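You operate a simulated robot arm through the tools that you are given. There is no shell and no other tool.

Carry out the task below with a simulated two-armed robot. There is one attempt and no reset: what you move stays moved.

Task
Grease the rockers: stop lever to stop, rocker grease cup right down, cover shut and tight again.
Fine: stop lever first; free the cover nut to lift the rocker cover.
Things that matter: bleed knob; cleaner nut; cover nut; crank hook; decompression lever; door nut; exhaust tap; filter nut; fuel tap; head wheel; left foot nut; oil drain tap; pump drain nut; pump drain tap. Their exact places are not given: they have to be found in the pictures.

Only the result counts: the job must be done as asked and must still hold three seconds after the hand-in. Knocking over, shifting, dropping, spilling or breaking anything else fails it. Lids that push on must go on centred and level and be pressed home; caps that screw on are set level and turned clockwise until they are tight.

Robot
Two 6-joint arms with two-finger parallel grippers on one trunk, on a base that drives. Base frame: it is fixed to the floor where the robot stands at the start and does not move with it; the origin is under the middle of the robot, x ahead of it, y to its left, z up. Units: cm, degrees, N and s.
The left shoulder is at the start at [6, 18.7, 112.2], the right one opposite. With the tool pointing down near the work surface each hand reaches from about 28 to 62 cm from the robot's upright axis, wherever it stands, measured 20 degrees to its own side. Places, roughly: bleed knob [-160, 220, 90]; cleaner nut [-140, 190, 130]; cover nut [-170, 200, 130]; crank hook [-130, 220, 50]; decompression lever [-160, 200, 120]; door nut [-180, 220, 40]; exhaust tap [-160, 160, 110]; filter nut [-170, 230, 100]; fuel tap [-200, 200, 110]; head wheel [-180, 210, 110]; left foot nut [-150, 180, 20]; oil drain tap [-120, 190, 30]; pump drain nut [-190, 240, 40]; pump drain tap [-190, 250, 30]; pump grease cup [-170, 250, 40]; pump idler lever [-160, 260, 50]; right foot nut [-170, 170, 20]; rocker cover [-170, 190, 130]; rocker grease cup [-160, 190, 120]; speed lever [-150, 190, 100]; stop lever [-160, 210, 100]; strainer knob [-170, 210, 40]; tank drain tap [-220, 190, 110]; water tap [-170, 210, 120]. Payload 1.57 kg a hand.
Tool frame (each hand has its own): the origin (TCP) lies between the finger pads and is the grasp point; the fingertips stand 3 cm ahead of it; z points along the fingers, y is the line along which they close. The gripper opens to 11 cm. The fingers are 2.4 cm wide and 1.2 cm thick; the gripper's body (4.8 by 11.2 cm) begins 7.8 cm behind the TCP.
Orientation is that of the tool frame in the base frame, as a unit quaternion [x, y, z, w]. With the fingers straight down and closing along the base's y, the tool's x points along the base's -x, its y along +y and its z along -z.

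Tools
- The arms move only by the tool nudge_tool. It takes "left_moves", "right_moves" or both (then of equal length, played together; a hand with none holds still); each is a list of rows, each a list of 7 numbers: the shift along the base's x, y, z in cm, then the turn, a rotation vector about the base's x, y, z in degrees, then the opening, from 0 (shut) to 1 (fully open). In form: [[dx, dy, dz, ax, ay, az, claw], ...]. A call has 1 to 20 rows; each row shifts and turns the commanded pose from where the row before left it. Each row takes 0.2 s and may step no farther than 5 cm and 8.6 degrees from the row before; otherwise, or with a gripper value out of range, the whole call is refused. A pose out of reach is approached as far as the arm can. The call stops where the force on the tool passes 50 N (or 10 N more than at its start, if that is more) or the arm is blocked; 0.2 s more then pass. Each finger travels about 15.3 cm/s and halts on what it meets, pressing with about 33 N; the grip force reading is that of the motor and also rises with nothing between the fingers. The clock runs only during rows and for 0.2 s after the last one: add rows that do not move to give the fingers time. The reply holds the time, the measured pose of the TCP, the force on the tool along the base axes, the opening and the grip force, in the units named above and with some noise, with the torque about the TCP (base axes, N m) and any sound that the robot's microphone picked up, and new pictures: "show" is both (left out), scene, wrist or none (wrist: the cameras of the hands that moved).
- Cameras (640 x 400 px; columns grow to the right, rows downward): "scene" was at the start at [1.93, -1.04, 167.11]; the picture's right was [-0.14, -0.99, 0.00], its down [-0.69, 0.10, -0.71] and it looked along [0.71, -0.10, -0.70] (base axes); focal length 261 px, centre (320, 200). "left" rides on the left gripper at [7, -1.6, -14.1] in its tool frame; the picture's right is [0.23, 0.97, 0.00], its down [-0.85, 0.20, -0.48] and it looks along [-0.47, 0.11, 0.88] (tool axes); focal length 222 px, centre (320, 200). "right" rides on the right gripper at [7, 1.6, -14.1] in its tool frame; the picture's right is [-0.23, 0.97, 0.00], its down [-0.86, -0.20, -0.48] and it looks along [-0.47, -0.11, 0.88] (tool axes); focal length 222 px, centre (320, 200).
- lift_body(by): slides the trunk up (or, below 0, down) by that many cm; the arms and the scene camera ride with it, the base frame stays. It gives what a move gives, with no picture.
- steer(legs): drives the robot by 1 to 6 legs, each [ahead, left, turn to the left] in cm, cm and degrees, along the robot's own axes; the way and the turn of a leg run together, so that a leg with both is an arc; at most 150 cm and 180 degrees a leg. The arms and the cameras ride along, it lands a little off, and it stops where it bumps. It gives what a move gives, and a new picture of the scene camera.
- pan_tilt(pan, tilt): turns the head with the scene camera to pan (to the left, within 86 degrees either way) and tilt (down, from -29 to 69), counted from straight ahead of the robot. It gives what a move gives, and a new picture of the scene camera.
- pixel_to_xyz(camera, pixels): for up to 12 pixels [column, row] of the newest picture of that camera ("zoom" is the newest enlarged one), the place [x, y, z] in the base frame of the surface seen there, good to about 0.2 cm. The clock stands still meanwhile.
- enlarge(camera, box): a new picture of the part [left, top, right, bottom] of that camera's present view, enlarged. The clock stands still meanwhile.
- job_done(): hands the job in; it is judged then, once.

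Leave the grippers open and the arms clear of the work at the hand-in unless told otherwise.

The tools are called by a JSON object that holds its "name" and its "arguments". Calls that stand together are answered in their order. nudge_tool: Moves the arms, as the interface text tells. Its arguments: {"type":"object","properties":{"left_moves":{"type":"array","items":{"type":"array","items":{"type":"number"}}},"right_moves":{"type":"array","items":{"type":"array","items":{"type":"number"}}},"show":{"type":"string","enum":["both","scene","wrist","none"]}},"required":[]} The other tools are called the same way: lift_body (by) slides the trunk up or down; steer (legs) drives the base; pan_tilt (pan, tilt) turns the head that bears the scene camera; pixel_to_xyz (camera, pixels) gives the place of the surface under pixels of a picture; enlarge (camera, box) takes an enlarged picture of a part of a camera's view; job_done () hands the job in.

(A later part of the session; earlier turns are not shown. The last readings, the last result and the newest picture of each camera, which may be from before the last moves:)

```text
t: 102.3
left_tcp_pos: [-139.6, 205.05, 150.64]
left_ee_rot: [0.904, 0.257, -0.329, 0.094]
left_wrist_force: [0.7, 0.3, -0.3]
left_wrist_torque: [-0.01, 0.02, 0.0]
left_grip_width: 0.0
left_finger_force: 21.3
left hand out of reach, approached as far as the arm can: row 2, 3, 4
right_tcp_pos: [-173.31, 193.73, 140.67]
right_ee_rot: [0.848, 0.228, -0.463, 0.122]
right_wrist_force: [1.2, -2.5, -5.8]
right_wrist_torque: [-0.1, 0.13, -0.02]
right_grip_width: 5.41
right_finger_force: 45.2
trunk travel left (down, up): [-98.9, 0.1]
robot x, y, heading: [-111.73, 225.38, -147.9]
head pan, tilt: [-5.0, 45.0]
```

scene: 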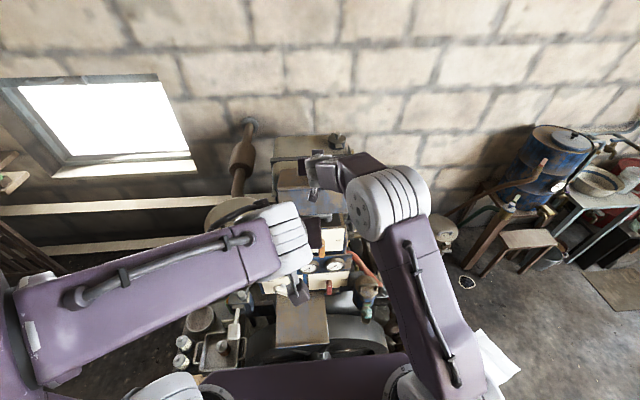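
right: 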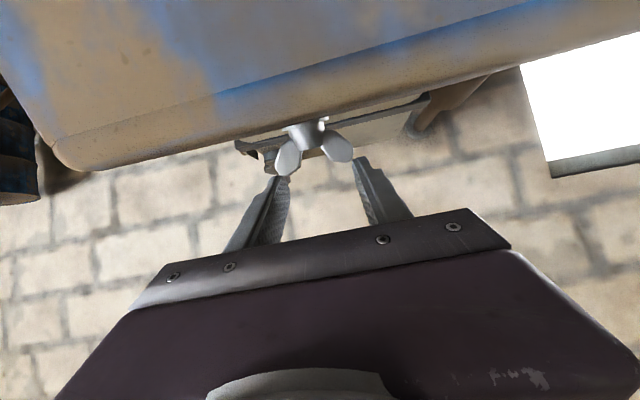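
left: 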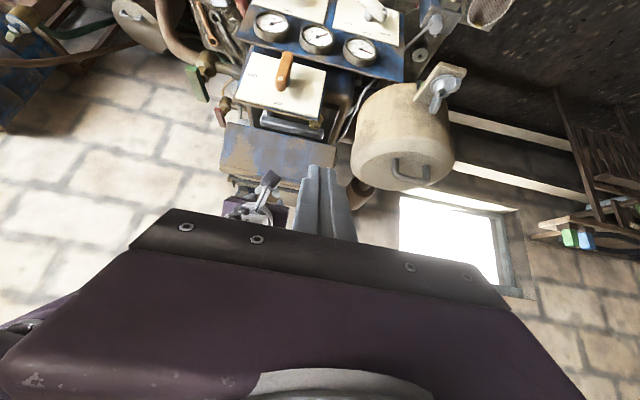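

The left hand is at r 247.8, d -11, z 150.6, tilted 40°, closed. I bring it forward and down to just in front of the gap (d -27, z 135), sliding 1.6 cm left.

{"name": "nudge_tool", "arguments": {"left_moves": [[-2.555, -1.95, -3.1, 0, 0, 0, 0], [-2.555, -1.95, -3.1, 0, 0, 0, 0], [-2.555, -1.95, -3.1, 0, 0, 0, 0], [-2.555, -1.95, -3.1, 0, 0, 0, 0], [-2.555, -1.95, -3.1, 0, 0, 0, 0], [0, 0, 0, 0, 0, 0, 0]], "show": "both"}}

{"name": "enlarge", "arguments": {"camera": "left", "box": [200, 40, 440, 240]}}

{"name": "enlarge", "arguments": {"camera": "scene", "box": [250, 150, 360, 240]}}

```text
t: 103.7
left_tcp_pos: [-152.38, 195.08, 134.97]
left_ee_rot: [0.903, 0.258, -0.329, 0.094]
left_wrist_force: [0.1, 0.6, 0.0]
left_wrist_torque: [0.01, -0.01, 0.02]
left_grip_width: 0.0
left_finger_force: 21.8
right_tcp_pos: [-173.31, 193.76, 140.67]
right_ee_rot: [0.848, 0.228, -0.463, 0.123]
right_wrist_force: [0.6, -2.7, -3.8]
right_wrist_torque: [-0.24, 0.22, 0.01]
right_grip_width: 5.4
right_finger_force: 45.0
trunk travel left (down, up): [-98.9, 0.1]
robot x, y, heading: [-112.04, 225.23, -148.3]
head pan, tilt: [-5.0, 45.0]
```

scene: 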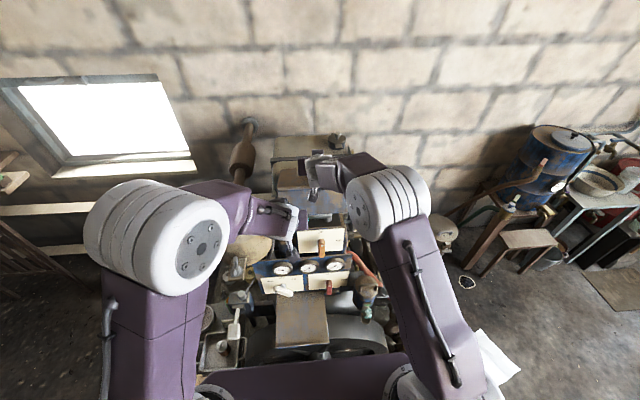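
left: 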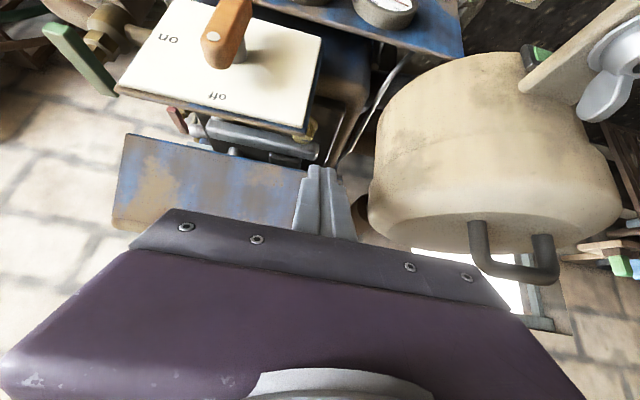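

```text
2.00 times, centred on (320, 140) of left
```

zoom: 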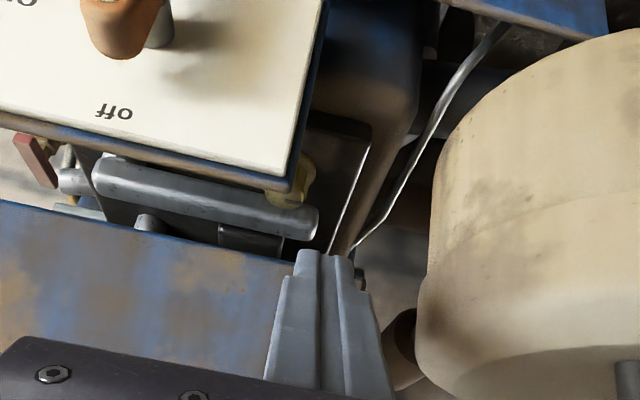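

```text
4.44 times, centred on (305, 195) of scene
```

zoom: 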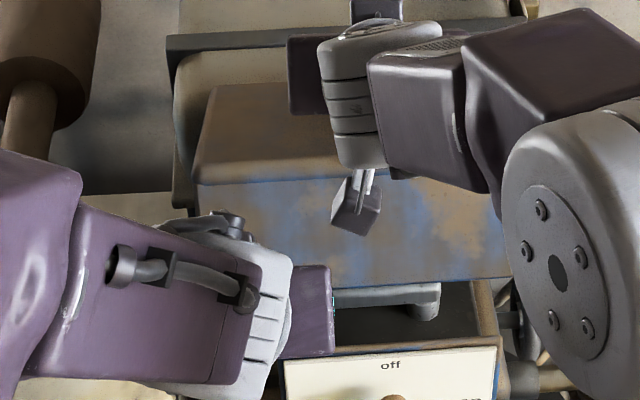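

The left fingertip is right at the cover's front-left corner, at r 246. I push it along its own axis 5.8 cm so it slides in below the cover's edge.

{"name": "nudge_tool", "arguments": {"left_moves": [[-1.02, -0.63, -1.5, 0, 0, 0, 0], [-1.02, -0.63, -1.5, 0, 0, 0, 0], [-1.02, -0.63, -1.5, 0, 0, 0, 0], [0, 0, 0, 0, 0, 0, 0]], "show": "wrist"}}

{"name": "enlarge", "arguments": {"camera": "left", "box": [200, 40, 440, 240]}}

{"name": "enlarge", "arguments": {"camera": "scene", "box": [250, 150, 360, 240]}}

```text
t: 104.7
left_tcp_pos: [-155.49, 193.5, 130.56]
left_ee_rot: [0.904, 0.257, -0.329, 0.094]
left_wrist_force: [-0.4, 0.5, 0.0]
left_wrist_torque: [0.04, 0.01, -0.01]
left_grip_width: 0.01
left_finger_force: 21.3
right_tcp_pos: [-173.39, 193.74, 140.82]
right_ee_rot: [0.847, 0.229, -0.463, 0.124]
right_wrist_force: [0.5, -3.4, -4.0]
right_wrist_torque: [-0.25, 0.26, 0.04]
right_grip_width: 5.37
right_finger_force: 45.5
trunk travel left (down, up): [-98.9, 0.1]
robot x, y, heading: [-111.79, 225.19, -148.2]
head pan, tilt: [-5.0, 45.0]
```

left: 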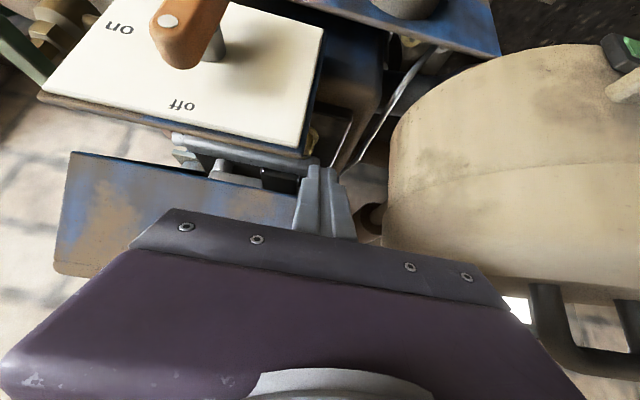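

```text
2.00 times, centred on (320, 140) of left
```

zoom: 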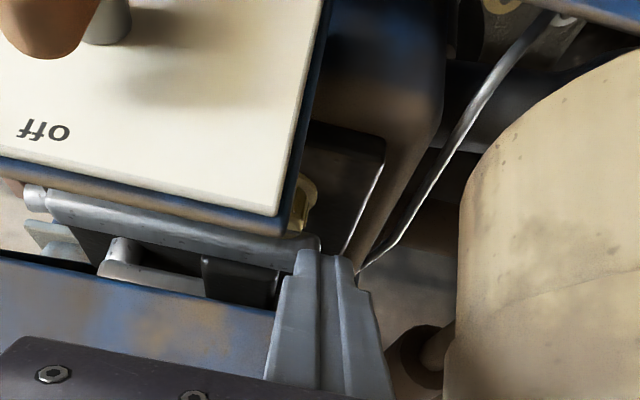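

```text
4.44 times, centred on (305, 195) of scene
```

zoom: 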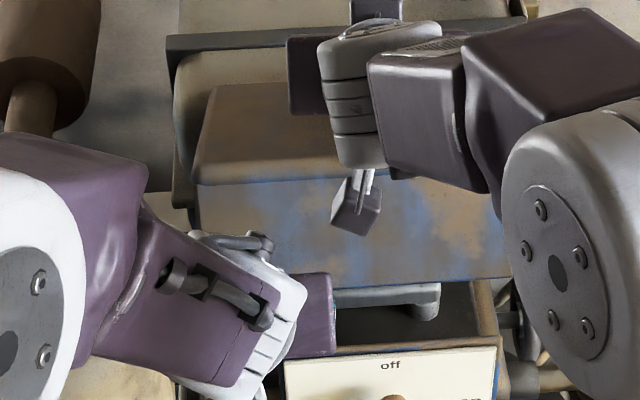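

The left fingertip passed below the cover's edge without touching. I raise it about 1.3 cm up and a little forward to take the cover's weight, watching forces on both hands.

{"name": "nudge_tool", "arguments": {"left_moves": [[-0.2, -0.12, 0.45, 0, 0, 0, 0], [-0.2, -0.12, 0.45, 0, 0, 0, 0], [-0.2, -0.12, 0.45, 0, 0, 0, 0], [0, 0, 0, 0, 0, 0, 0]], "show": "none"}}

```text
t: 105.7
left_tcp_pos: [-156.0, 193.33, 132.04]
left_ee_rot: [0.904, 0.257, -0.328, 0.094]
left_wrist_force: [11.6, 2.9, -20.8]
left_wrist_torque: [0.33, -0.53, 0.13]
left_grip_width: 0.0
left_finger_force: 21.0
right_tcp_pos: [-173.47, 193.92, 141.35]
right_ee_rot: [0.845, 0.226, -0.469, 0.123]
right_wrist_force: [-17.6, -4.9, 30.5]
right_wrist_torque: [0.16, 1.2, 0.25]
right_grip_width: 3.51
right_finger_force: 1.1
trunk travel left (down, up): [-98.9, 0.1]
robot x, y, heading: [-111.68, 225.52, -148.3]
head pan, tilt: [-5.0, 45.0]
```

The left finger now carries the cover (21 N) and the right fingers slipped off the ears to just above them, pressing 30 N. I withdraw the right hand back along its own axis, away from the cover.

{"name": "nudge_tool", "arguments": {"right_moves": [[0.4, 0.25, 0.6, 0, 0, 0, 0.3], [1.07, 0.66, 0.81, 0, 0, 0, 0.3], [1.07, 0.66, 0.81, 0, 0, 0, 0.3], [1.6, 1.0, 1.2, 0, 0, 0, 0.3], [0, 0, 0, 0, 0, 0, 0.3]], "show": "both"}}

{"name": "enlarge", "arguments": {"camera": "scene", "box": [250, 140, 370, 240]}}

```text
t: 106.9
left_tcp_pos: [-156.04, 193.21, 132.09]
left_ee_rot: [0.903, 0.258, -0.33, 0.095]
left_wrist_force: [0.2, -0.6, -0.8]
left_wrist_torque: [0.01, 0.0, -0.04]
left_grip_width: 0.0
left_finger_force: 21.3
right_tcp_pos: [-168.95, 196.31, 144.03]
right_ee_rot: [0.848, 0.228, -0.463, 0.122]
right_wrist_force: [0.6, -0.6, 0.4]
right_wrist_torque: [0.02, 0.02, -0.02]
right_grip_width: 3.29
right_finger_force: 0.1
trunk travel left (down, up): [-98.9, 0.1]
robot x, y, heading: [-111.94, 225.35, -148.4]
head pan, tilt: [-5.0, 45.0]
```

scene: 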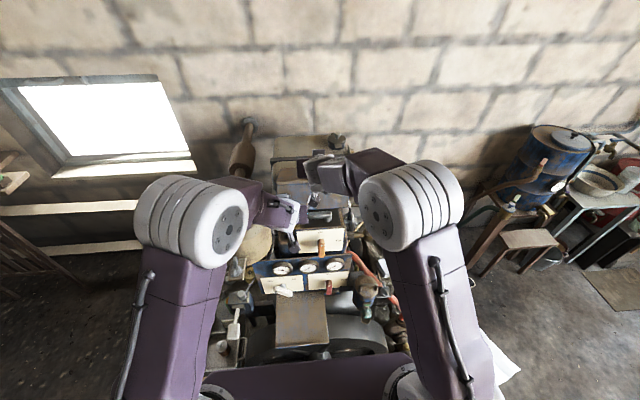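
right: 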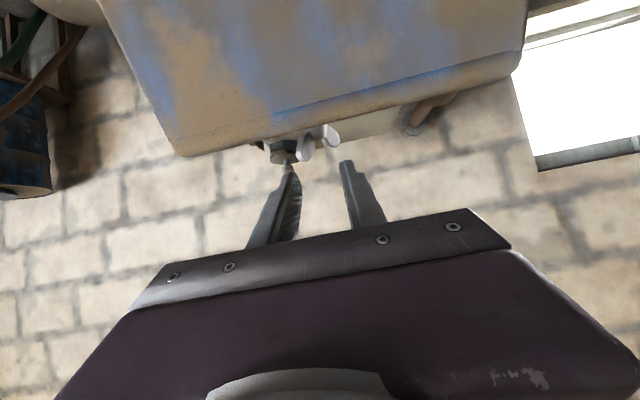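

```text
4.00 times, centred on (310, 190) of scene
```

zoom: 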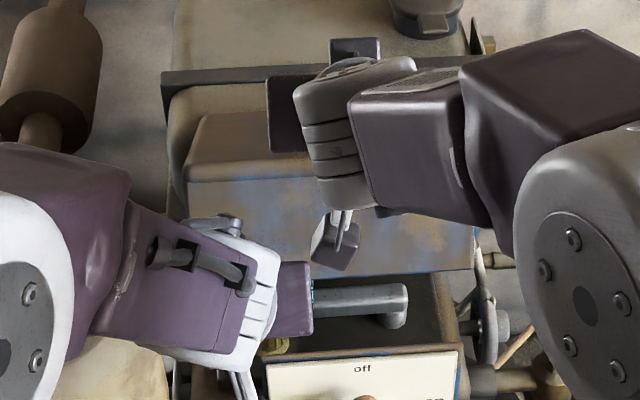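

The cover stays up on the left finger. I move the right hand 6 cm to the right, then back and away, so the cover can be swung further by the left hand.

{"name": "nudge_tool", "arguments": {"right_moves": [[-1.58, 2.55, 0, 0, 0, 0, 0.3], [-1.58, 2.55, 0, 0, 0, 0, 0.2], [2.1, 1.3, 1, 0, 0, 0, 0.1], [2.55, 1.58, 0.5, 0, 0, 0, 0], [2.55, 1.58, 0, 0, 0, 0, 0], [1.0, 4.1, 0, 0, 0, 0, 0], [0, 0, 0, 0, 0, 0, 0]], "show": "none"}}

{"name": "enlarge", "arguments": {"camera": "scene", "box": [250, 140, 370, 240]}}

```text
t: 108.5
left_tcp_pos: [-155.98, 193.16, 132.05]
left_ee_rot: [0.904, 0.257, -0.329, 0.095]
left_wrist_force: [-0.4, -0.3, -0.6]
left_wrist_torque: [0.01, -0.05, 0.04]
left_grip_width: 0.0
left_finger_force: 21.4
right_tcp_pos: [-163.91, 210.28, 145.75]
right_ee_rot: [0.847, 0.226, -0.464, 0.122]
right_wrist_force: [0.4, 0.1, -0.2]
right_wrist_torque: [-0.01, -0.02, 0.0]
right_grip_width: 0.0
right_finger_force: 21.5
trunk travel left (down, up): [-98.9, 0.1]
robot x, y, heading: [-111.83, 225.08, -148.3]
head pan, tilt: [-5.0, 45.0]
```

```text
4.00 times, centred on (310, 190) of scene
```

zoom: 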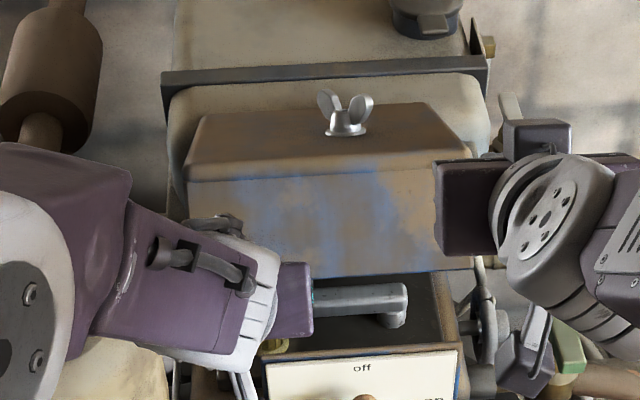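

The nut and cover are clear of the right hand. Now the left finger swings the cover further up along its arc: the next 18° in six small steps, flattening the tool as it goes.

{"name": "nudge_tool", "arguments": {"left_moves": [[-0.443, -0.273, 1.0, -0.92, 1.49, 0, 0], [-0.443, -0.273, 1.0, -0.92, 1.49, 0, 0], [-0.545, -0.336, 0.935, -0.92, 1.49, 0, 0], [-0.545, -0.336, 0.935, -0.92, 1.49, 0, 0], [-0.634, -0.391, 0.865, -0.92, 1.49, 0, 0], [-0.634, -0.391, 0.865, -0.92, 1.49, 0, 0], [0, 0, 0, 0, 0, 0, 0]], "show": "wrist"}}

{"name": "enlarge", "arguments": {"camera": "scene", "box": [250, 140, 370, 240]}}

```text
t: 110.1
left_tcp_pos: [-159.32, 191.19, 137.82]
left_ee_rot: [0.869, 0.246, -0.412, 0.117]
left_wrist_force: [1.1, 0.8, -2.3]
left_wrist_torque: [0.04, -0.06, -0.02]
left_grip_width: 0.0
left_finger_force: 21.6
right_tcp_pos: [-164.03, 210.18, 145.81]
right_ee_rot: [0.847, 0.228, -0.464, 0.123]
right_wrist_force: [1.4, 0.2, -1.0]
right_wrist_torque: [-0.02, 0.02, -0.03]
right_grip_width: 0.03
right_finger_force: 21.3
trunk travel left (down, up): [-98.9, 0.1]
robot x, y, heading: [-111.92, 225.3, -148.5]
head pan, tilt: [-5.0, 45.0]
```

left: 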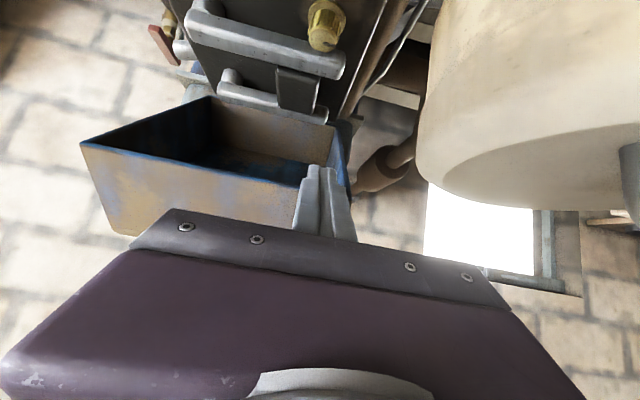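

```text
4.00 times, centred on (310, 190) of scene
```

zoom: 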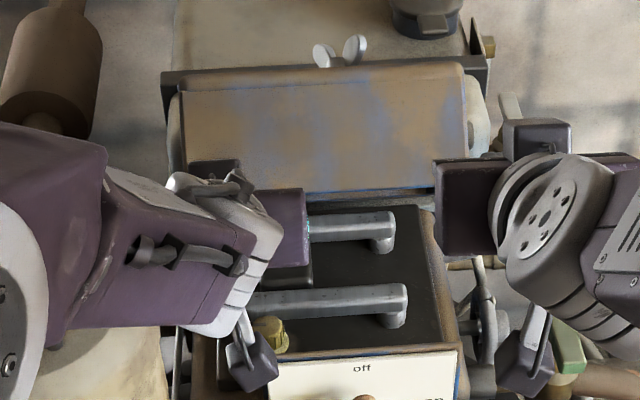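

The cover opens well (light force), and the left wrist camera shows its hollow inside and the rocker gear. I continue another 18°.

{"name": "nudge_tool", "arguments": {"left_moves": [[-0.711, -0.438, 0.775, -0.92, 1.49, 0, 0], [-0.711, -0.438, 0.775, -0.92, 1.49, 0, 0], [-0.791, -0.488, 0.685, -0.92, 1.49, 0, 0], [-0.791, -0.488, 0.685, -0.92, 1.49, 0, 0], [-0.851, -0.525, 0.585, -0.92, 1.49, 0, 0], [-0.851, -0.525, 0.585, -0.92, 1.49, 0, 0], [0, 0, 0, 0, 0, 0, 0]], "show": "wrist"}}

{"name": "enlarge", "arguments": {"camera": "scene", "box": [250, 140, 370, 240]}}

```text
t: 111.7
left_tcp_pos: [-164.01, 188.35, 141.68]
left_ee_rot: [0.828, 0.236, -0.489, 0.14]
left_wrist_force: [5.1, 3.6, -5.1]
left_wrist_torque: [0.2, -0.09, -0.06]
left_grip_width: 0.0
left_finger_force: 21.0
right_tcp_pos: [-163.89, 210.29, 145.9]
right_ee_rot: [0.847, 0.228, -0.464, 0.123]
right_wrist_force: [0.9, -0.3, -0.8]
right_wrist_torque: [0.02, 0.04, -0.04]
right_grip_width: 0.02
right_finger_force: 21.4
trunk travel left (down, up): [-98.9, 0.1]
robot x, y, heading: [-111.98, 224.9, -148.5]
head pan, tilt: [-5.0, 45.0]
```

left: 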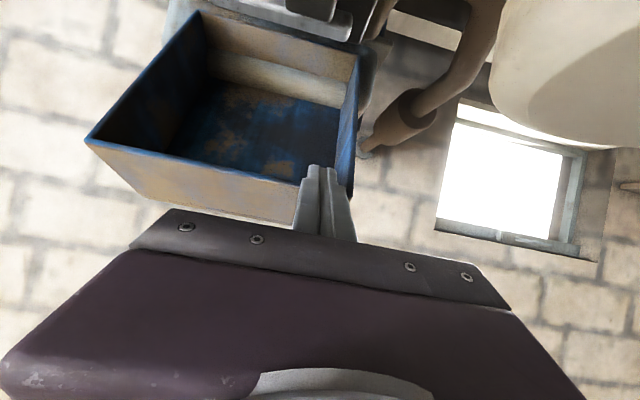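

```text
4.00 times, centred on (310, 190) of scene
```

zoom: 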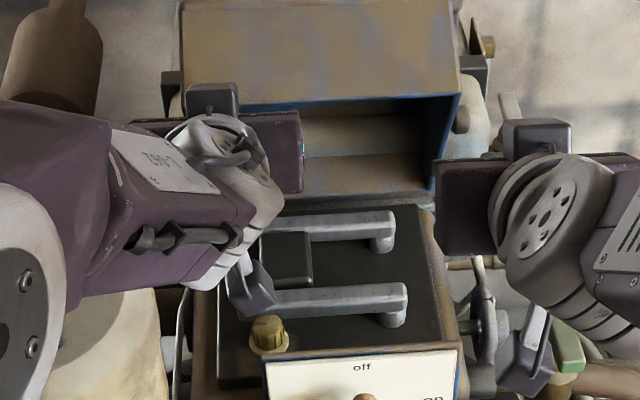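

The cover is at about 67° now. I continue the last 18° or so toward upright and beyond the balance point.

{"name": "nudge_tool", "arguments": {"left_moves": [[-0.915, -0.564, 0.475, -0.92, 1.49, 0, 0], [-0.915, -0.564, 0.475, -0.92, 1.49, 0, 0], [-0.953, -0.588, 0.36, -0.92, 1.49, 0, 0], [-0.953, -0.588, 0.36, -0.92, 1.49, 0, 0], [-0.996, -0.614, 0.245, -0.92, 1.49, 0, 0], [-0.996, -0.614, 0.245, -0.92, 1.49, 0, 0], [0, 0, 0, 0, 0, 0, 0]], "show": "wrist"}}

{"name": "enlarge", "arguments": {"camera": "scene", "box": [250, 110, 370, 240]}}

```text
t: 112.2
left_tcp_pos: [-164.06, 188.35, 141.52]
left_ee_rot: [0.826, 0.232, -0.494, 0.139]
left_wrist_force: [18.8, 11.0, -3.1]
left_wrist_torque: [0.1, -0.17, 0.09]
left_grip_width: 0.0
left_finger_force: 20.9
right_tcp_pos: [-163.05, 210.64, 146.22]
right_ee_rot: [0.846, 0.228, -0.466, 0.124]
right_wrist_force: [0.4, -0.3, -0.7]
right_wrist_torque: [0.0, -0.05, 0.01]
right_grip_width: 0.0
right_finger_force: 21.6
trunk travel left (down, up): [-98.9, 0.1]
robot x, y, heading: [-111.93, 225.45, -148.3]
head pan, tilt: [-5.0, 45.0]
stopped in row 2 (left hand): the force on the tool passed its limit at 57 N (the readings are from after the stop); the commanded pose is now the measured one
```

left: 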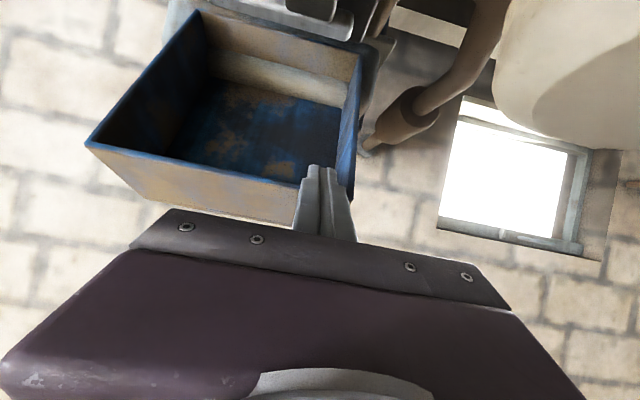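

```text
3.08 times, centred on (310, 175) of scene
```

zoom: 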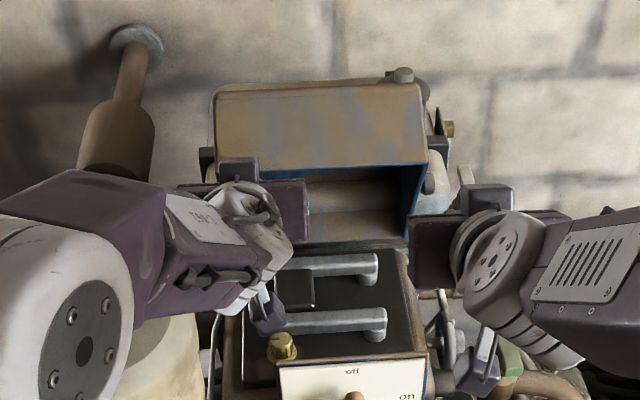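

The cover meets a stop here at about 68–70° (57 N). I ease the left finger back slightly and see whether the cover stays open on its own.

{"name": "nudge_tool", "arguments": {"left_moves": [[0.43, 0.26, -0.1, 0, 0, 0, 0], [0.43, 0.26, -0.2, 0, 0, 0, 0], [0, 0, 0, 0, 0, 0, 0], [0, 0, 0, 0, 0, 0, 0]], "show": "wrist"}}

{"name": "enlarge", "arguments": {"camera": "scene", "box": [250, 110, 370, 240]}}

{"name": "pixel_to_xyz", "arguments": {"camera": "zoom", "pixels": [[222, 92], [415, 90], [222, 175], [420, 170], [330, 170], [330, 95], [330, 185], [340, 235], [425, 180], [285, 340], [280, 348], [265, 350]]}}

```text
t: 113.2
left_tcp_pos: [-163.92, 188.46, 140.94]
left_ee_rot: [0.826, 0.233, -0.494, 0.14]
left_wrist_force: [0.8, 0.3, -0.2]
left_wrist_torque: [-0.01, -0.01, 0.01]
left_grip_width: 0.0
left_finger_force: 22.0
right_tcp_pos: [-163.88, 210.21, 145.81]
right_ee_rot: [0.847, 0.228, -0.464, 0.123]
right_wrist_force: [0.3, 0.5, 0.4]
right_wrist_torque: [0.01, 0.0, -0.02]
right_grip_width: 0.0
right_finger_force: 21.2
trunk travel left (down, up): [-98.9, 0.1]
robot x, y, heading: [-111.81, 225.55, -148.1]
head pan, tilt: [-5.0, 45.0]
```

left: 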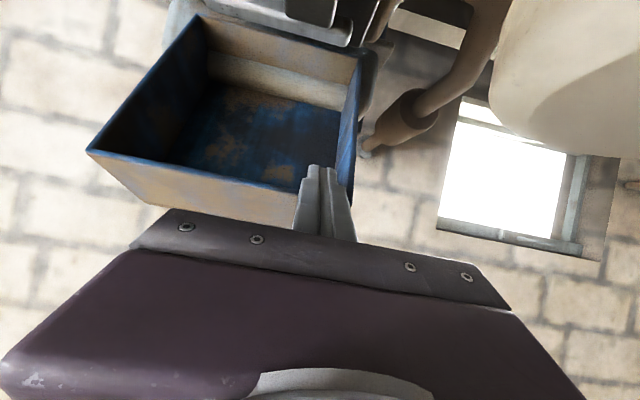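

```text
3.08 times, centred on (310, 175) of scene
```

zoom: 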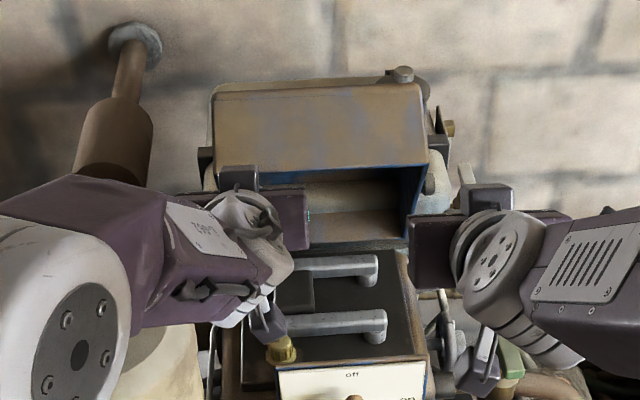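

```text
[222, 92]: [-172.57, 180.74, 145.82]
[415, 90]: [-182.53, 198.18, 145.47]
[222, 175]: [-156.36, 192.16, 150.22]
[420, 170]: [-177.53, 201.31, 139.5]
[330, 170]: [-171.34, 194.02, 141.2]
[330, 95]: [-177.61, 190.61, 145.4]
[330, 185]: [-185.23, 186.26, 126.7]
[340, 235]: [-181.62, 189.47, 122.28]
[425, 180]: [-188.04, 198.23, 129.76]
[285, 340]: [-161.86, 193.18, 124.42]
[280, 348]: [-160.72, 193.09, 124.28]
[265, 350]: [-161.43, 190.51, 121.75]
```

The front wall is tipped back about 60° and this is the stop. I ease the left finger a further 1 cm down/back to see whether the cover stays.

{"name": "nudge_tool", "arguments": {"left_moves": [[0.43, 0.26, -0.4, 0, 0, 0, 0], [0.43, 0.26, -0.4, 0, 0, 0, 0], [0, 0, 0, 0, 0, 0, 0], [0, 0, 0, 0, 0, 0, 0]], "show": "wrist"}}

{"name": "enlarge", "arguments": {"camera": "scene", "box": [250, 110, 370, 240]}}

{"name": "pixel_to_xyz", "arguments": {"camera": "zoom", "pixels": [[330, 165], [330, 95], [415, 92], [380, 160]]}}

```text
t: 114.2
left_tcp_pos: [-163.23, 188.84, 140.03]
left_ee_rot: [0.826, 0.233, -0.494, 0.141]
left_wrist_force: [0.5, 0.4, -0.6]
left_wrist_torque: [-0.01, 0.02, 0.0]
left_grip_width: 0.01
left_finger_force: 20.8
right_tcp_pos: [-164.07, 210.23, 145.8]
right_ee_rot: [0.847, 0.228, -0.463, 0.123]
right_wrist_force: [0.6, -0.8, 0.3]
right_wrist_torque: [0.0, -0.02, 0.04]
right_grip_width: 0.0
right_finger_force: 21.5
trunk travel left (down, up): [-98.9, 0.1]
robot x, y, heading: [-112.27, 225.75, -148.4]
head pan, tilt: [-5.0, 45.0]
```

left: 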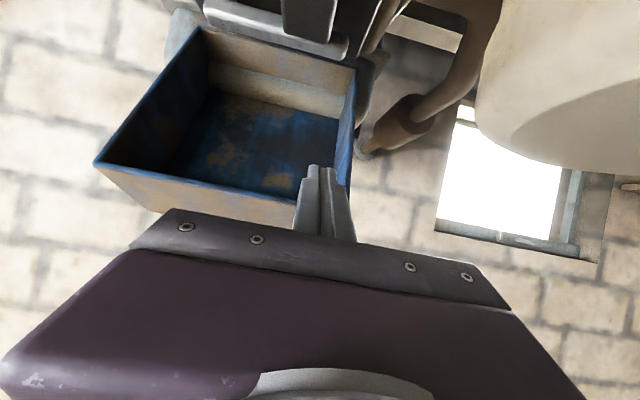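

```text
3.08 times, centred on (310, 175) of scene
```

zoom: 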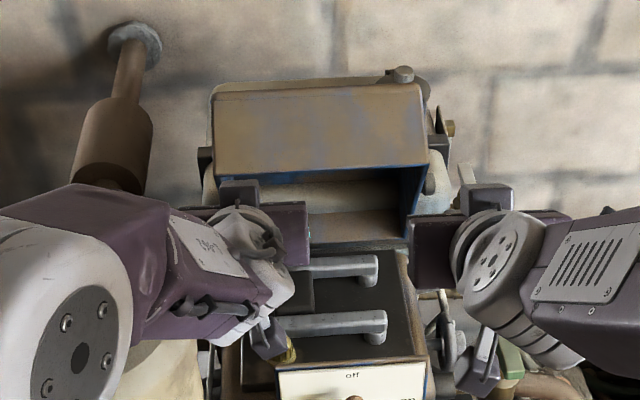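

```text
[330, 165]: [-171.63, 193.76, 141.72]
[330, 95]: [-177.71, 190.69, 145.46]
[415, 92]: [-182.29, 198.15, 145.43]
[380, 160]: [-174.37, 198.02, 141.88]
```

The cover has not moved (top edge still d -51, z 145.4): it stays open. I retreat the left finger 3 cm more and check again.

{"name": "nudge_tool", "arguments": {"left_moves": [[0.85, 0.52, -0.6, 0, 0, 0, 0], [0.85, 0.52, -0.6, 0, 0, 0, 0], [0.85, 0.52, -0.6, 0, 0, 0, 0], [0, 0, 0, 0, 0, 0, 0], [0, 0, 0, 0, 0, 0, 0]], "show": "wrist"}}

{"name": "enlarge", "arguments": {"camera": "scene", "box": [250, 110, 370, 240]}}

{"name": "pixel_to_xyz", "arguments": {"camera": "zoom", "pixels": [[330, 165], [330, 95], [415, 92], [380, 160]]}}

```text
t: 115.4
left_tcp_pos: [-160.59, 190.56, 138.41]
left_ee_rot: [0.825, 0.233, -0.494, 0.141]
left_wrist_force: [0.6, -0.2, 0.7]
left_wrist_torque: [-0.01, 0.02, -0.02]
left_grip_width: 0.0
left_finger_force: 21.6
right_tcp_pos: [-163.88, 210.25, 145.87]
right_ee_rot: [0.848, 0.228, -0.463, 0.123]
right_wrist_force: [-0.2, 0.2, 0.5]
right_wrist_torque: [0.0, 0.0, 0.01]
right_grip_width: 0.0
right_finger_force: 21.5
trunk travel left (down, up): [-98.9, 0.1]
robot x, y, heading: [-111.8, 225.43, -148.2]
head pan, tilt: [-5.0, 45.0]
```

left: 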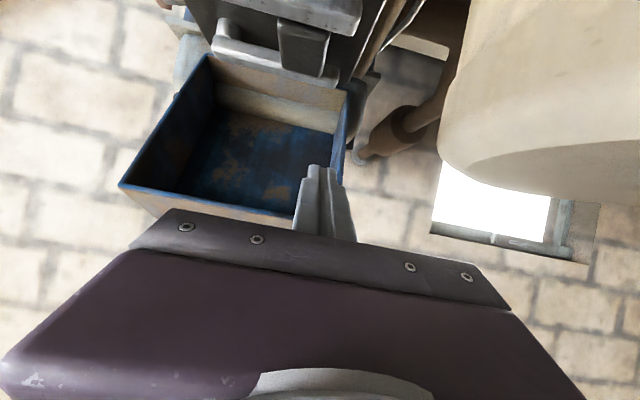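

```text
3.08 times, centred on (310, 175) of scene
```

zoom: 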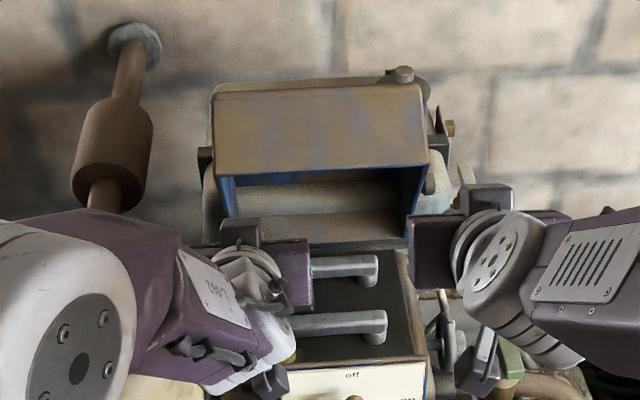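

```text
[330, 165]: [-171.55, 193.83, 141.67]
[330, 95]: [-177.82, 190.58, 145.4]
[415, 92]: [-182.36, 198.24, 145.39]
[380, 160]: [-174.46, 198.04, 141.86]
```

The cover stays open by itself. Now I pull the left hand back and up, clear of the head, to get a free view of the grease cup.

{"name": "nudge_tool", "arguments": {"left_moves": [[2.0, 1.24, 0.3, 0, 0, 0, 0], [2.5, 1.55, 1.0, 0, 0, 0, 0], [2.5, 1.55, 1.5, 0, 0, 0, 0], [2.9, 0.9, 1.5, 0, 0, 0, 0], [3, -0.5, 1.0, 0, 0, 0, 0], [2.5, -2.5, 1.0, 0, 0, 0, 0], [0, 0, 0, 0, 0, 0, 0]], "show": "scene"}}

{"name": "enlarge", "arguments": {"camera": "scene", "box": [275, 175, 355, 235]}}

{"name": "enlarge", "arguments": {"camera": "scene", "box": [288, 205, 328, 230]}}

```text
t: 117.0
left_tcp_pos: [-145.38, 192.6, 144.63]
left_ee_rot: [0.826, 0.233, -0.493, 0.141]
left_wrist_force: [0.0, -0.1, -0.2]
left_wrist_torque: [-0.02, 0.01, -0.02]
left_grip_width: 0.02
left_finger_force: 21.5
right_tcp_pos: [-164.06, 210.14, 145.8]
right_ee_rot: [0.847, 0.228, -0.464, 0.123]
right_wrist_force: [0.7, -0.4, 0.0]
right_wrist_torque: [-0.01, -0.01, 0.0]
right_grip_width: 0.01
right_finger_force: 21.4
trunk travel left (down, up): [-98.9, 0.1]
robot x, y, heading: [-112.22, 225.23, -148.0]
head pan, tilt: [-5.0, 45.0]
```

scene: 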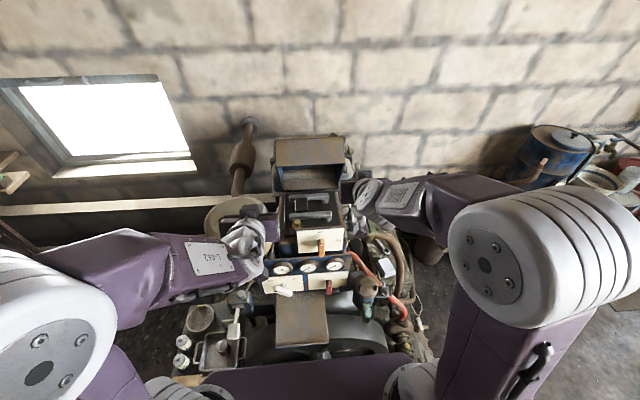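

```text
6.67 times, centred on (315, 205) of scene
```

zoom: 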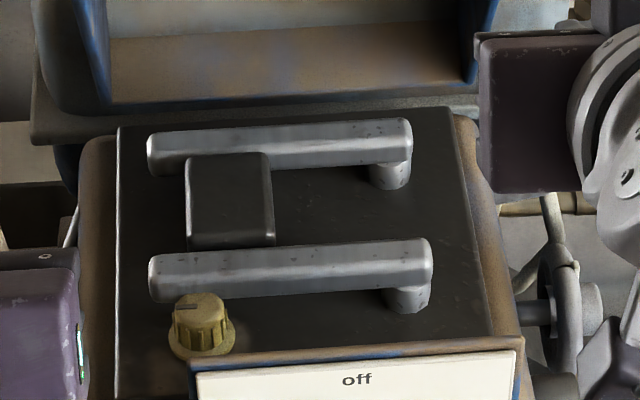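

```text
16.00 times, centred on (308, 218) of scene
```

zoom: 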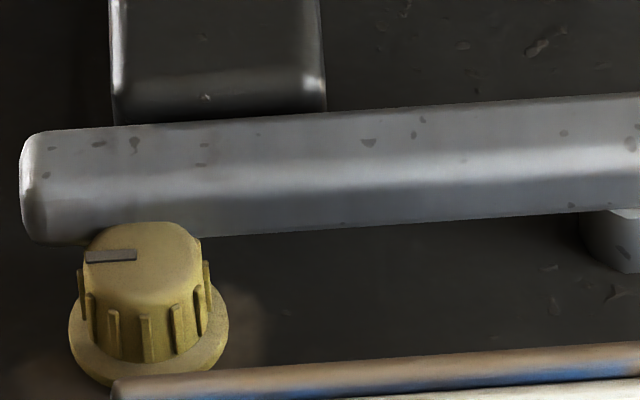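

The cup is a ribbed brass knob on a round flange, its mark pointing left, with a rocker bar just behind it and the plate in front. I measure the cup, flange, bar and plate edges.

{"name": "pixel_to_xyz", "arguments": {"camera": "zoom", "pixels": [[140, 260], [90, 262], [190, 250], [140, 228], [140, 290], [145, 340], [85, 300], [200, 290], [215, 330], [150, 375], [140, 190], [220, 200]]}}

{"name": "pixel_to_xyz", "arguments": {"camera": "zoom", "pixels": [[40, 200], [60, 235], [280, 300], [40, 330], [250, 375], [220, 60], [220, 120], [400, 130], [400, 220], [100, 240]]}}

```text
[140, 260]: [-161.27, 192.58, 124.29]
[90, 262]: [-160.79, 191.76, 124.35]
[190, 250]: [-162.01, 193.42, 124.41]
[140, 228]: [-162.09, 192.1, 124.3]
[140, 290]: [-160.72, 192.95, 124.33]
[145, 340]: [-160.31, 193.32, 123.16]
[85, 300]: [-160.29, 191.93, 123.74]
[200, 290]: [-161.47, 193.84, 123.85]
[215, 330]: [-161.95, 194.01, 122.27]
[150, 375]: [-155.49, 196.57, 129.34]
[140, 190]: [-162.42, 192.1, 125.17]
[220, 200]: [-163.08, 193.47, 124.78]
```

```text
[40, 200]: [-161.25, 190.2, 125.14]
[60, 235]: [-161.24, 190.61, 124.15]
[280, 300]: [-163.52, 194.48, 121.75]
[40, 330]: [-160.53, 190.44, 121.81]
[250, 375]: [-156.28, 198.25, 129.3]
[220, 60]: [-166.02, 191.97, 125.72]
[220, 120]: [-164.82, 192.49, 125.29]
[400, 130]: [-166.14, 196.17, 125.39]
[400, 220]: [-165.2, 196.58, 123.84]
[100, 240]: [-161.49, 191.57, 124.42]
```

The knob spans z 122.4–124.35, radius 1.15 at r 248.6, d -36.1; the bar is right behind it and the plate in front, so gripping and turning it is not possible, but its front can be driven sideways by a flat finger like a rack: moving left along its front turns it clockwise (down). I check the plate's back edge and steepen the left hand to 15° from vertical, in free space.

{"name": "pixel_to_xyz", "arguments": {"camera": "zoom", "pixels": [[300, 352], [300, 358], [300, 366], [450, 352], [160, 378], [125, 385], [110, 395]]}}

{"name": "nudge_tool", "arguments": {"left_moves": [[0, 0, 0, 4.11, -6.66, 0, 0], [0, 0, 0, 4.11, -6.66, 0, 0], [0, 0, 0, 4.11, -6.66, 0, 0], [0, 0, -0.5, 4.11, -6.66, 0, 0], [0, 0, -0.5, 4.11, -6.66, 0, 0], [0, 0, -0.5, 4.11, -6.66, 0, 0], [0, 0, 0, 0, 0, 0, 0]], "show": "both"}}

```text
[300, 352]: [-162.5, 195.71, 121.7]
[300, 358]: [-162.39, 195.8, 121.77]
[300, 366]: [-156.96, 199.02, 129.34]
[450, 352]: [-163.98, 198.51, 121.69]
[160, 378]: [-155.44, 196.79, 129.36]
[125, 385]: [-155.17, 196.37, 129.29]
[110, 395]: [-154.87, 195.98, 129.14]
```

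```text
t: 118.6
left_tcp_pos: [-145.07, 192.0, 143.24]
left_ee_rot: [0.948, 0.27, -0.155, 0.058]
left_wrist_force: [-0.5, -0.3, -0.4]
left_wrist_torque: [0.0, 0.0, 0.0]
left_grip_width: 0.0
left_finger_force: 21.2
left hand out of reach, approached as far as the arm can: row 3
right_tcp_pos: [-163.93, 210.14, 145.96]
right_ee_rot: [0.847, 0.228, -0.463, 0.123]
right_wrist_force: [0.3, -0.7, 0.1]
right_wrist_torque: [0.01, -0.03, -0.03]
right_grip_width: 0.0
right_finger_force: 21.0
trunk travel left (down, up): [-98.9, 0.1]
robot x, y, heading: [-111.82, 225.16, -148.3]
head pan, tilt: [-5.0, 45.0]
```

scene: 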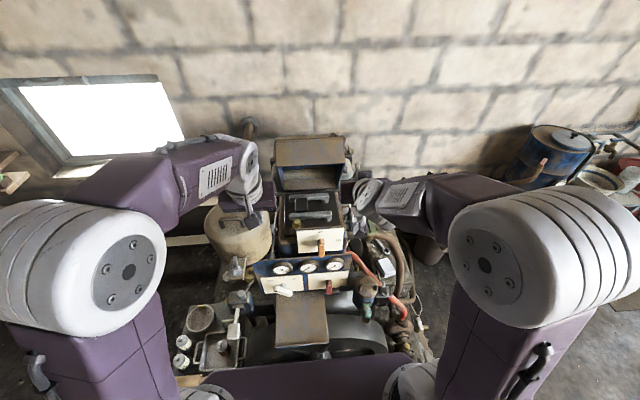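
left: 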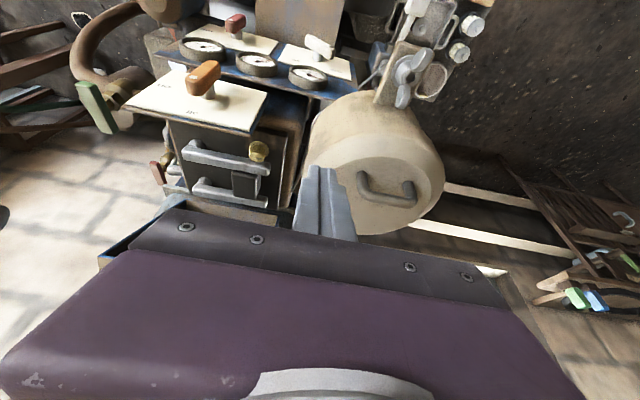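

The plate's back edge is at d -29.3. The left hand is at tilt 19°. I move it over the deck to just in front of the knob's right side (r 250.3, d -32.2), then down to z 128.

{"name": "nudge_tool", "arguments": {"left_moves": [[-4.57, 1.37, -1, 0, 0, 0, 0], [-4.57, 1.37, -1, 0, 0, 0, 0], [-4.57, 1.37, -1, 0, 0, 0, 0], [0, 0, -4, 0, 0, 0, 0], [0, 0, -4, 0, 0, 0, 0], [0, 0, -3.5, 0, 0, 0, 0], [0, 0, 0, 0, 0, 0, 0]], "show": "both"}}

{"name": "enlarge", "arguments": {"camera": "left", "box": [220, 60, 420, 220]}}

{"name": "enlarge", "arguments": {"camera": "scene", "box": [275, 175, 355, 235]}}

```text
t: 120.2
left_tcp_pos: [-158.64, 196.16, 128.53]
left_ee_rot: [0.948, 0.272, -0.156, 0.059]
left_wrist_force: [-0.1, -0.3, 0.2]
left_wrist_torque: [-0.01, 0.02, -0.01]
left_grip_width: 0.0
left_finger_force: 21.2
right_tcp_pos: [-163.93, 210.24, 145.98]
right_ee_rot: [0.847, 0.228, -0.463, 0.123]
right_wrist_force: [-0.5, -0.5, -0.1]
right_wrist_torque: [-0.03, -0.02, -0.02]
right_grip_width: 0.0
right_finger_force: 21.2
trunk travel left (down, up): [-98.9, 0.1]
robot x, y, heading: [-111.92, 225.23, -148.2]
head pan, tilt: [-5.0, 45.0]
```

scene: 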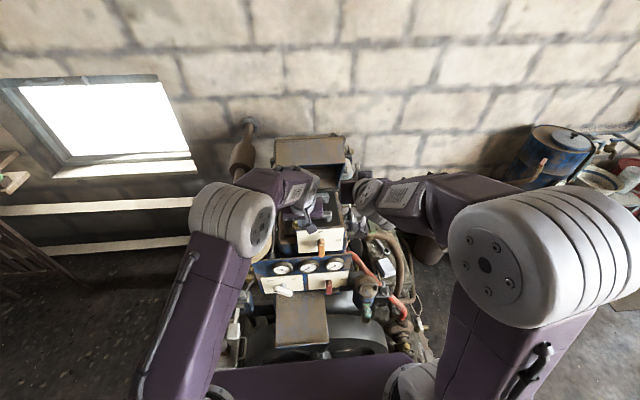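
left: 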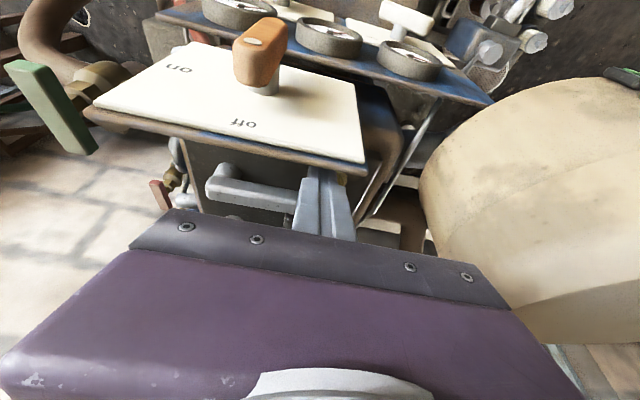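

```text
2.50 times, centred on (320, 140) of left
```

zoom: 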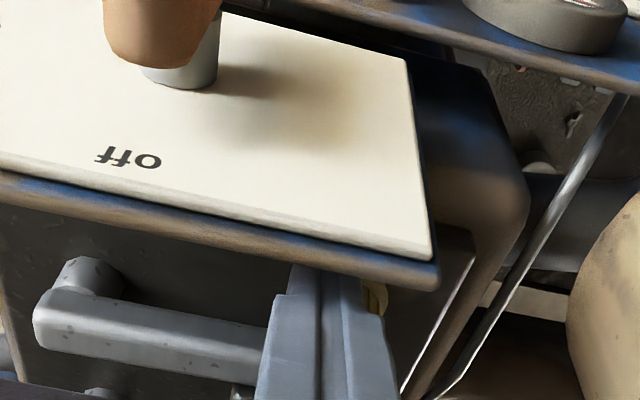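

```text
6.67 times, centred on (315, 205) of scene
```

zoom: 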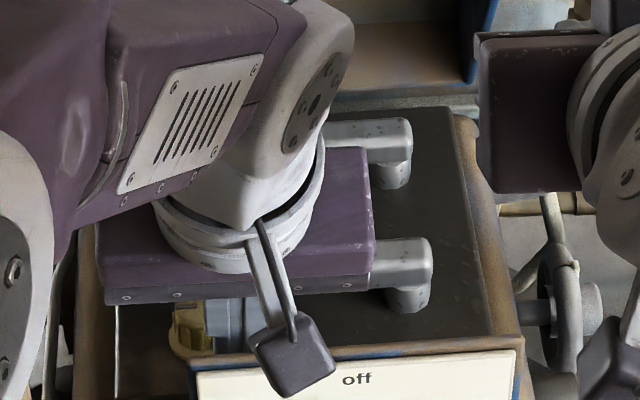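

The finger is just right of and in front of the knob. I lower to z 126.2 (fingertip at knob-rib height) and go forward 0.9 cm to make light contact.

{"name": "nudge_tool", "arguments": {"left_moves": [[0, 0, -1.2, 0, 0, 0, 0], [0, 0, -1.1, 0, 0, 0, 0], [-0.34, -0.21, 0, 0, 0, 0, 0], [-0.34, -0.21, 0, 0, 0, 0, 0], [0, 0, 0, 0, 0, 0, 0]], "show": "none"}}

{"name": "enlarge", "arguments": {"camera": "scene", "box": [280, 200, 340, 240]}}

```text
t: 121.4
left_tcp_pos: [-159.35, 195.77, 126.16]
left_ee_rot: [0.948, 0.272, -0.156, 0.058]
left_wrist_force: [0.3, 0.3, 0.7]
left_wrist_torque: [-0.02, 0.0, -0.02]
left_grip_width: 0.01
left_finger_force: 21.1
right_tcp_pos: [-163.99, 210.17, 145.81]
right_ee_rot: [0.847, 0.229, -0.463, 0.123]
right_wrist_force: [-0.1, -0.5, -0.4]
right_wrist_torque: [0.01, 0.02, 0.0]
right_grip_width: 0.01
right_finger_force: 21.2
trunk travel left (down, up): [-98.9, 0.1]
robot x, y, heading: [-111.91, 224.98, -148.3]
head pan, tilt: [-5.0, 45.0]
```

```text
10.00 times, centred on (310, 220) of scene
```

zoom: 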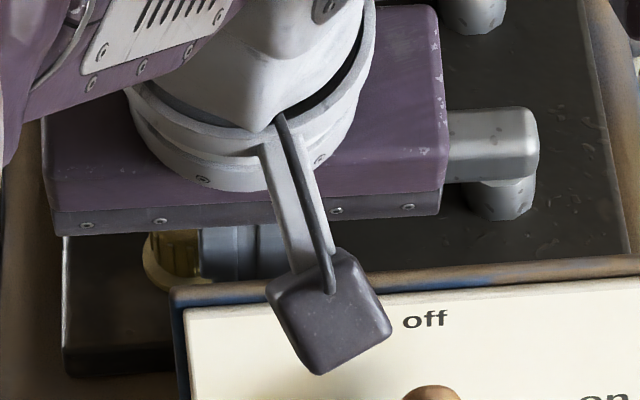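

Almost touching. I press forward 0.3 cm and sweep 2.4 cm left along the knob's front.

{"name": "nudge_tool", "arguments": {"left_moves": [[-0.255, -0.158, 0, 0, 0, 0, 0], [0.21, -0.34, 0, 0, 0, 0, 0], [0.21, -0.34, 0, 0, 0, 0, 0], [0.21, -0.34, 0, 0, 0, 0, 0], [0.21, -0.34, 0, 0, 0, 0, 0], [0.21, -0.34, 0, 0, 0, 0, 0], [0.21, -0.34, 0, 0, 0, 0, 0]], "show": "none"}}

{"name": "enlarge", "arguments": {"camera": "scene", "box": [280, 200, 340, 240]}}

```text
t: 123.0
left_tcp_pos: [-158.26, 193.59, 126.5]
left_ee_rot: [0.948, 0.272, -0.156, 0.058]
left_wrist_force: [3.0, 3.0, 1.2]
left_wrist_torque: [0.09, -0.04, -0.06]
left_grip_width: 0.03
left_finger_force: 21.2
right_tcp_pos: [-163.78, 210.26, 145.89]
right_ee_rot: [0.847, 0.228, -0.465, 0.123]
right_wrist_force: [-0.3, -0.1, 0.1]
right_wrist_torque: [0.02, -0.02, 0.02]
right_grip_width: 0.0
right_finger_force: 21.6
trunk travel left (down, up): [-98.9, 0.1]
robot x, y, heading: [-111.69, 225.73, -148.1]
head pan, tilt: [-5.0, 45.0]
```

```text
10.00 times, centred on (310, 220) of scene
```

zoom: 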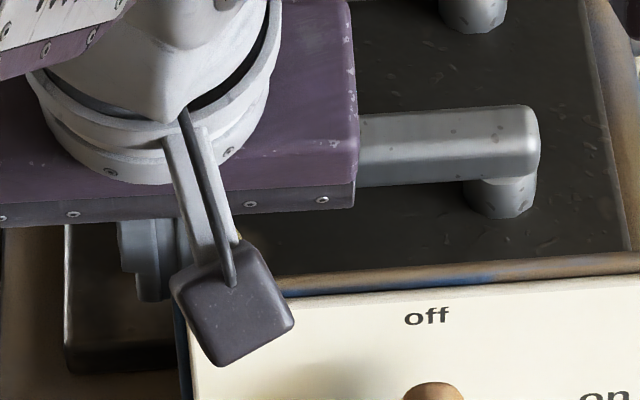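

The sweep ran with light force. I lift the finger back and up to see whether the knob's mark has turned.

{"name": "nudge_tool", "arguments": {"left_moves": [[0.85, 0.53, 0.3, 0, 0, 0, 0], [0.85, 0.53, 3, 0, 0, 0, 0], [3.6, -0.6, 3, 0, 0, 0, 0], [3.6, -0.6, 2, 0, 0, 0, 0], [3.6, -0.6, 0, 0, 0, 0, 0], [0, 0, 0, 0, 0, 0, 0]], "show": "none"}}

{"name": "enlarge", "arguments": {"camera": "scene", "box": [288, 205, 328, 230]}}

```text
t: 124.4
left_tcp_pos: [-145.99, 192.8, 134.88]
left_ee_rot: [0.948, 0.271, -0.156, 0.057]
left_wrist_force: [-0.1, 0.0, 1.3]
left_wrist_torque: [-0.01, -0.05, -0.01]
left_grip_width: 0.0
left_finger_force: 21.8
right_tcp_pos: [-163.89, 210.14, 145.84]
right_ee_rot: [0.847, 0.228, -0.463, 0.123]
right_wrist_force: [0.3, -0.1, -0.6]
right_wrist_torque: [0.01, -0.01, 0.01]
right_grip_width: 0.0
right_finger_force: 21.6
trunk travel left (down, up): [-98.9, 0.1]
robot x, y, heading: [-111.93, 225.49, -148.3]
head pan, tilt: [-5.0, 45.0]
```

```text
16.00 times, centred on (308, 218) of scene
```

zoom: 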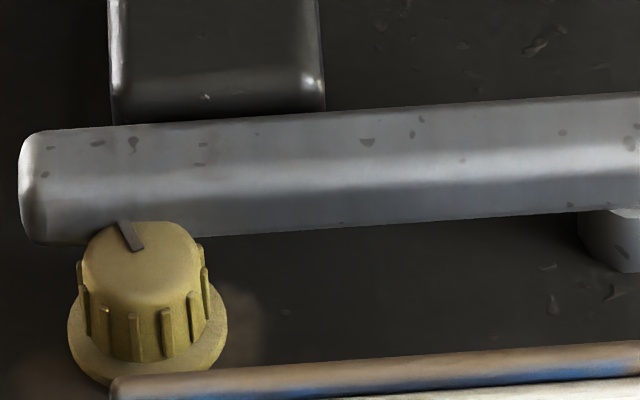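

The mark has turned clockwise by about 60° — the rack method works. I go back to the start point at the knob's right, this time with more press and a longer 4 cm sweep, then return.

{"name": "nudge_tool", "arguments": {"left_moves": [[-1.84, 2.98, 0, 0, 0, 0, 0], [-4.54, 1.08, -0.5, 0, 0, 0, 0], [-4.28, 1.235, -0.5, 0, 0, 0, 0], [-2.55, -1.575, 0, 0, 0, 0, 0], [0, 0, -3, 0, 0, 0, 0], [0, 0, -3, 0, 0, 0, 0], [0, 0, -1.7, 0, 0, 0, 0], [-0.74, -0.457, 0, 0, 0, 0, 0], [0.357, -0.579, 0, 0, 0, 0, 0], [0.357, -0.579, 0, 0, 0, 0, 0], [0.357, -0.579, 0, 0, 0, 0, 0], [0.357, -0.579, 0, 0, 0, 0, 0], [0.357, -0.579, 0, 0, 0, 0, 0], [0.357, -0.579, 0, 0, 0, 0, 0], [0.74, 0.457, 0, 0, 0, 0, 0]], "show": "none"}}

{"name": "enlarge", "arguments": {"camera": "scene", "box": [280, 200, 340, 240]}}

```text
t: 127.6
left_tcp_pos: [-157.78, 193.38, 125.9]
left_ee_rot: [0.948, 0.269, -0.157, 0.059]
left_wrist_force: [-19.3, 12.2, 5.0]
left_wrist_torque: [-1.06, -1.67, -0.25]
left_grip_width: 0.0
left_finger_force: 20.8
right_tcp_pos: [-164.61, 210.58, 145.57]
right_ee_rot: [0.848, 0.226, -0.462, 0.124]
right_wrist_force: [0.5, 0.1, -0.3]
right_wrist_torque: [-0.02, 0.01, -0.01]
right_grip_width: 0.0
right_finger_force: 21.0
trunk travel left (down, up): [-98.9, 0.1]
robot x, y, heading: [-112.02, 225.0, -148.5]
head pan, tilt: [-5.0, 45.0]
```

```text
10.00 times, centred on (310, 220) of scene
```

zoom: 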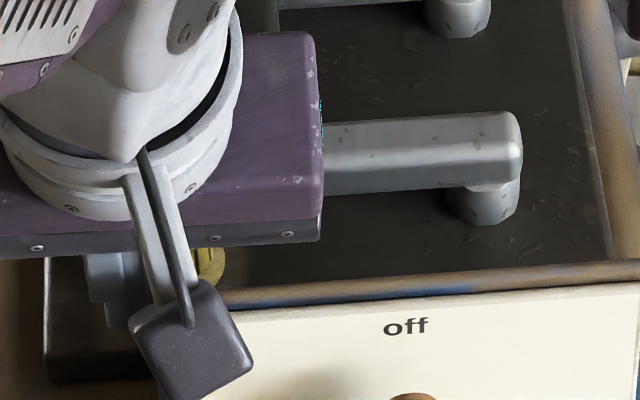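

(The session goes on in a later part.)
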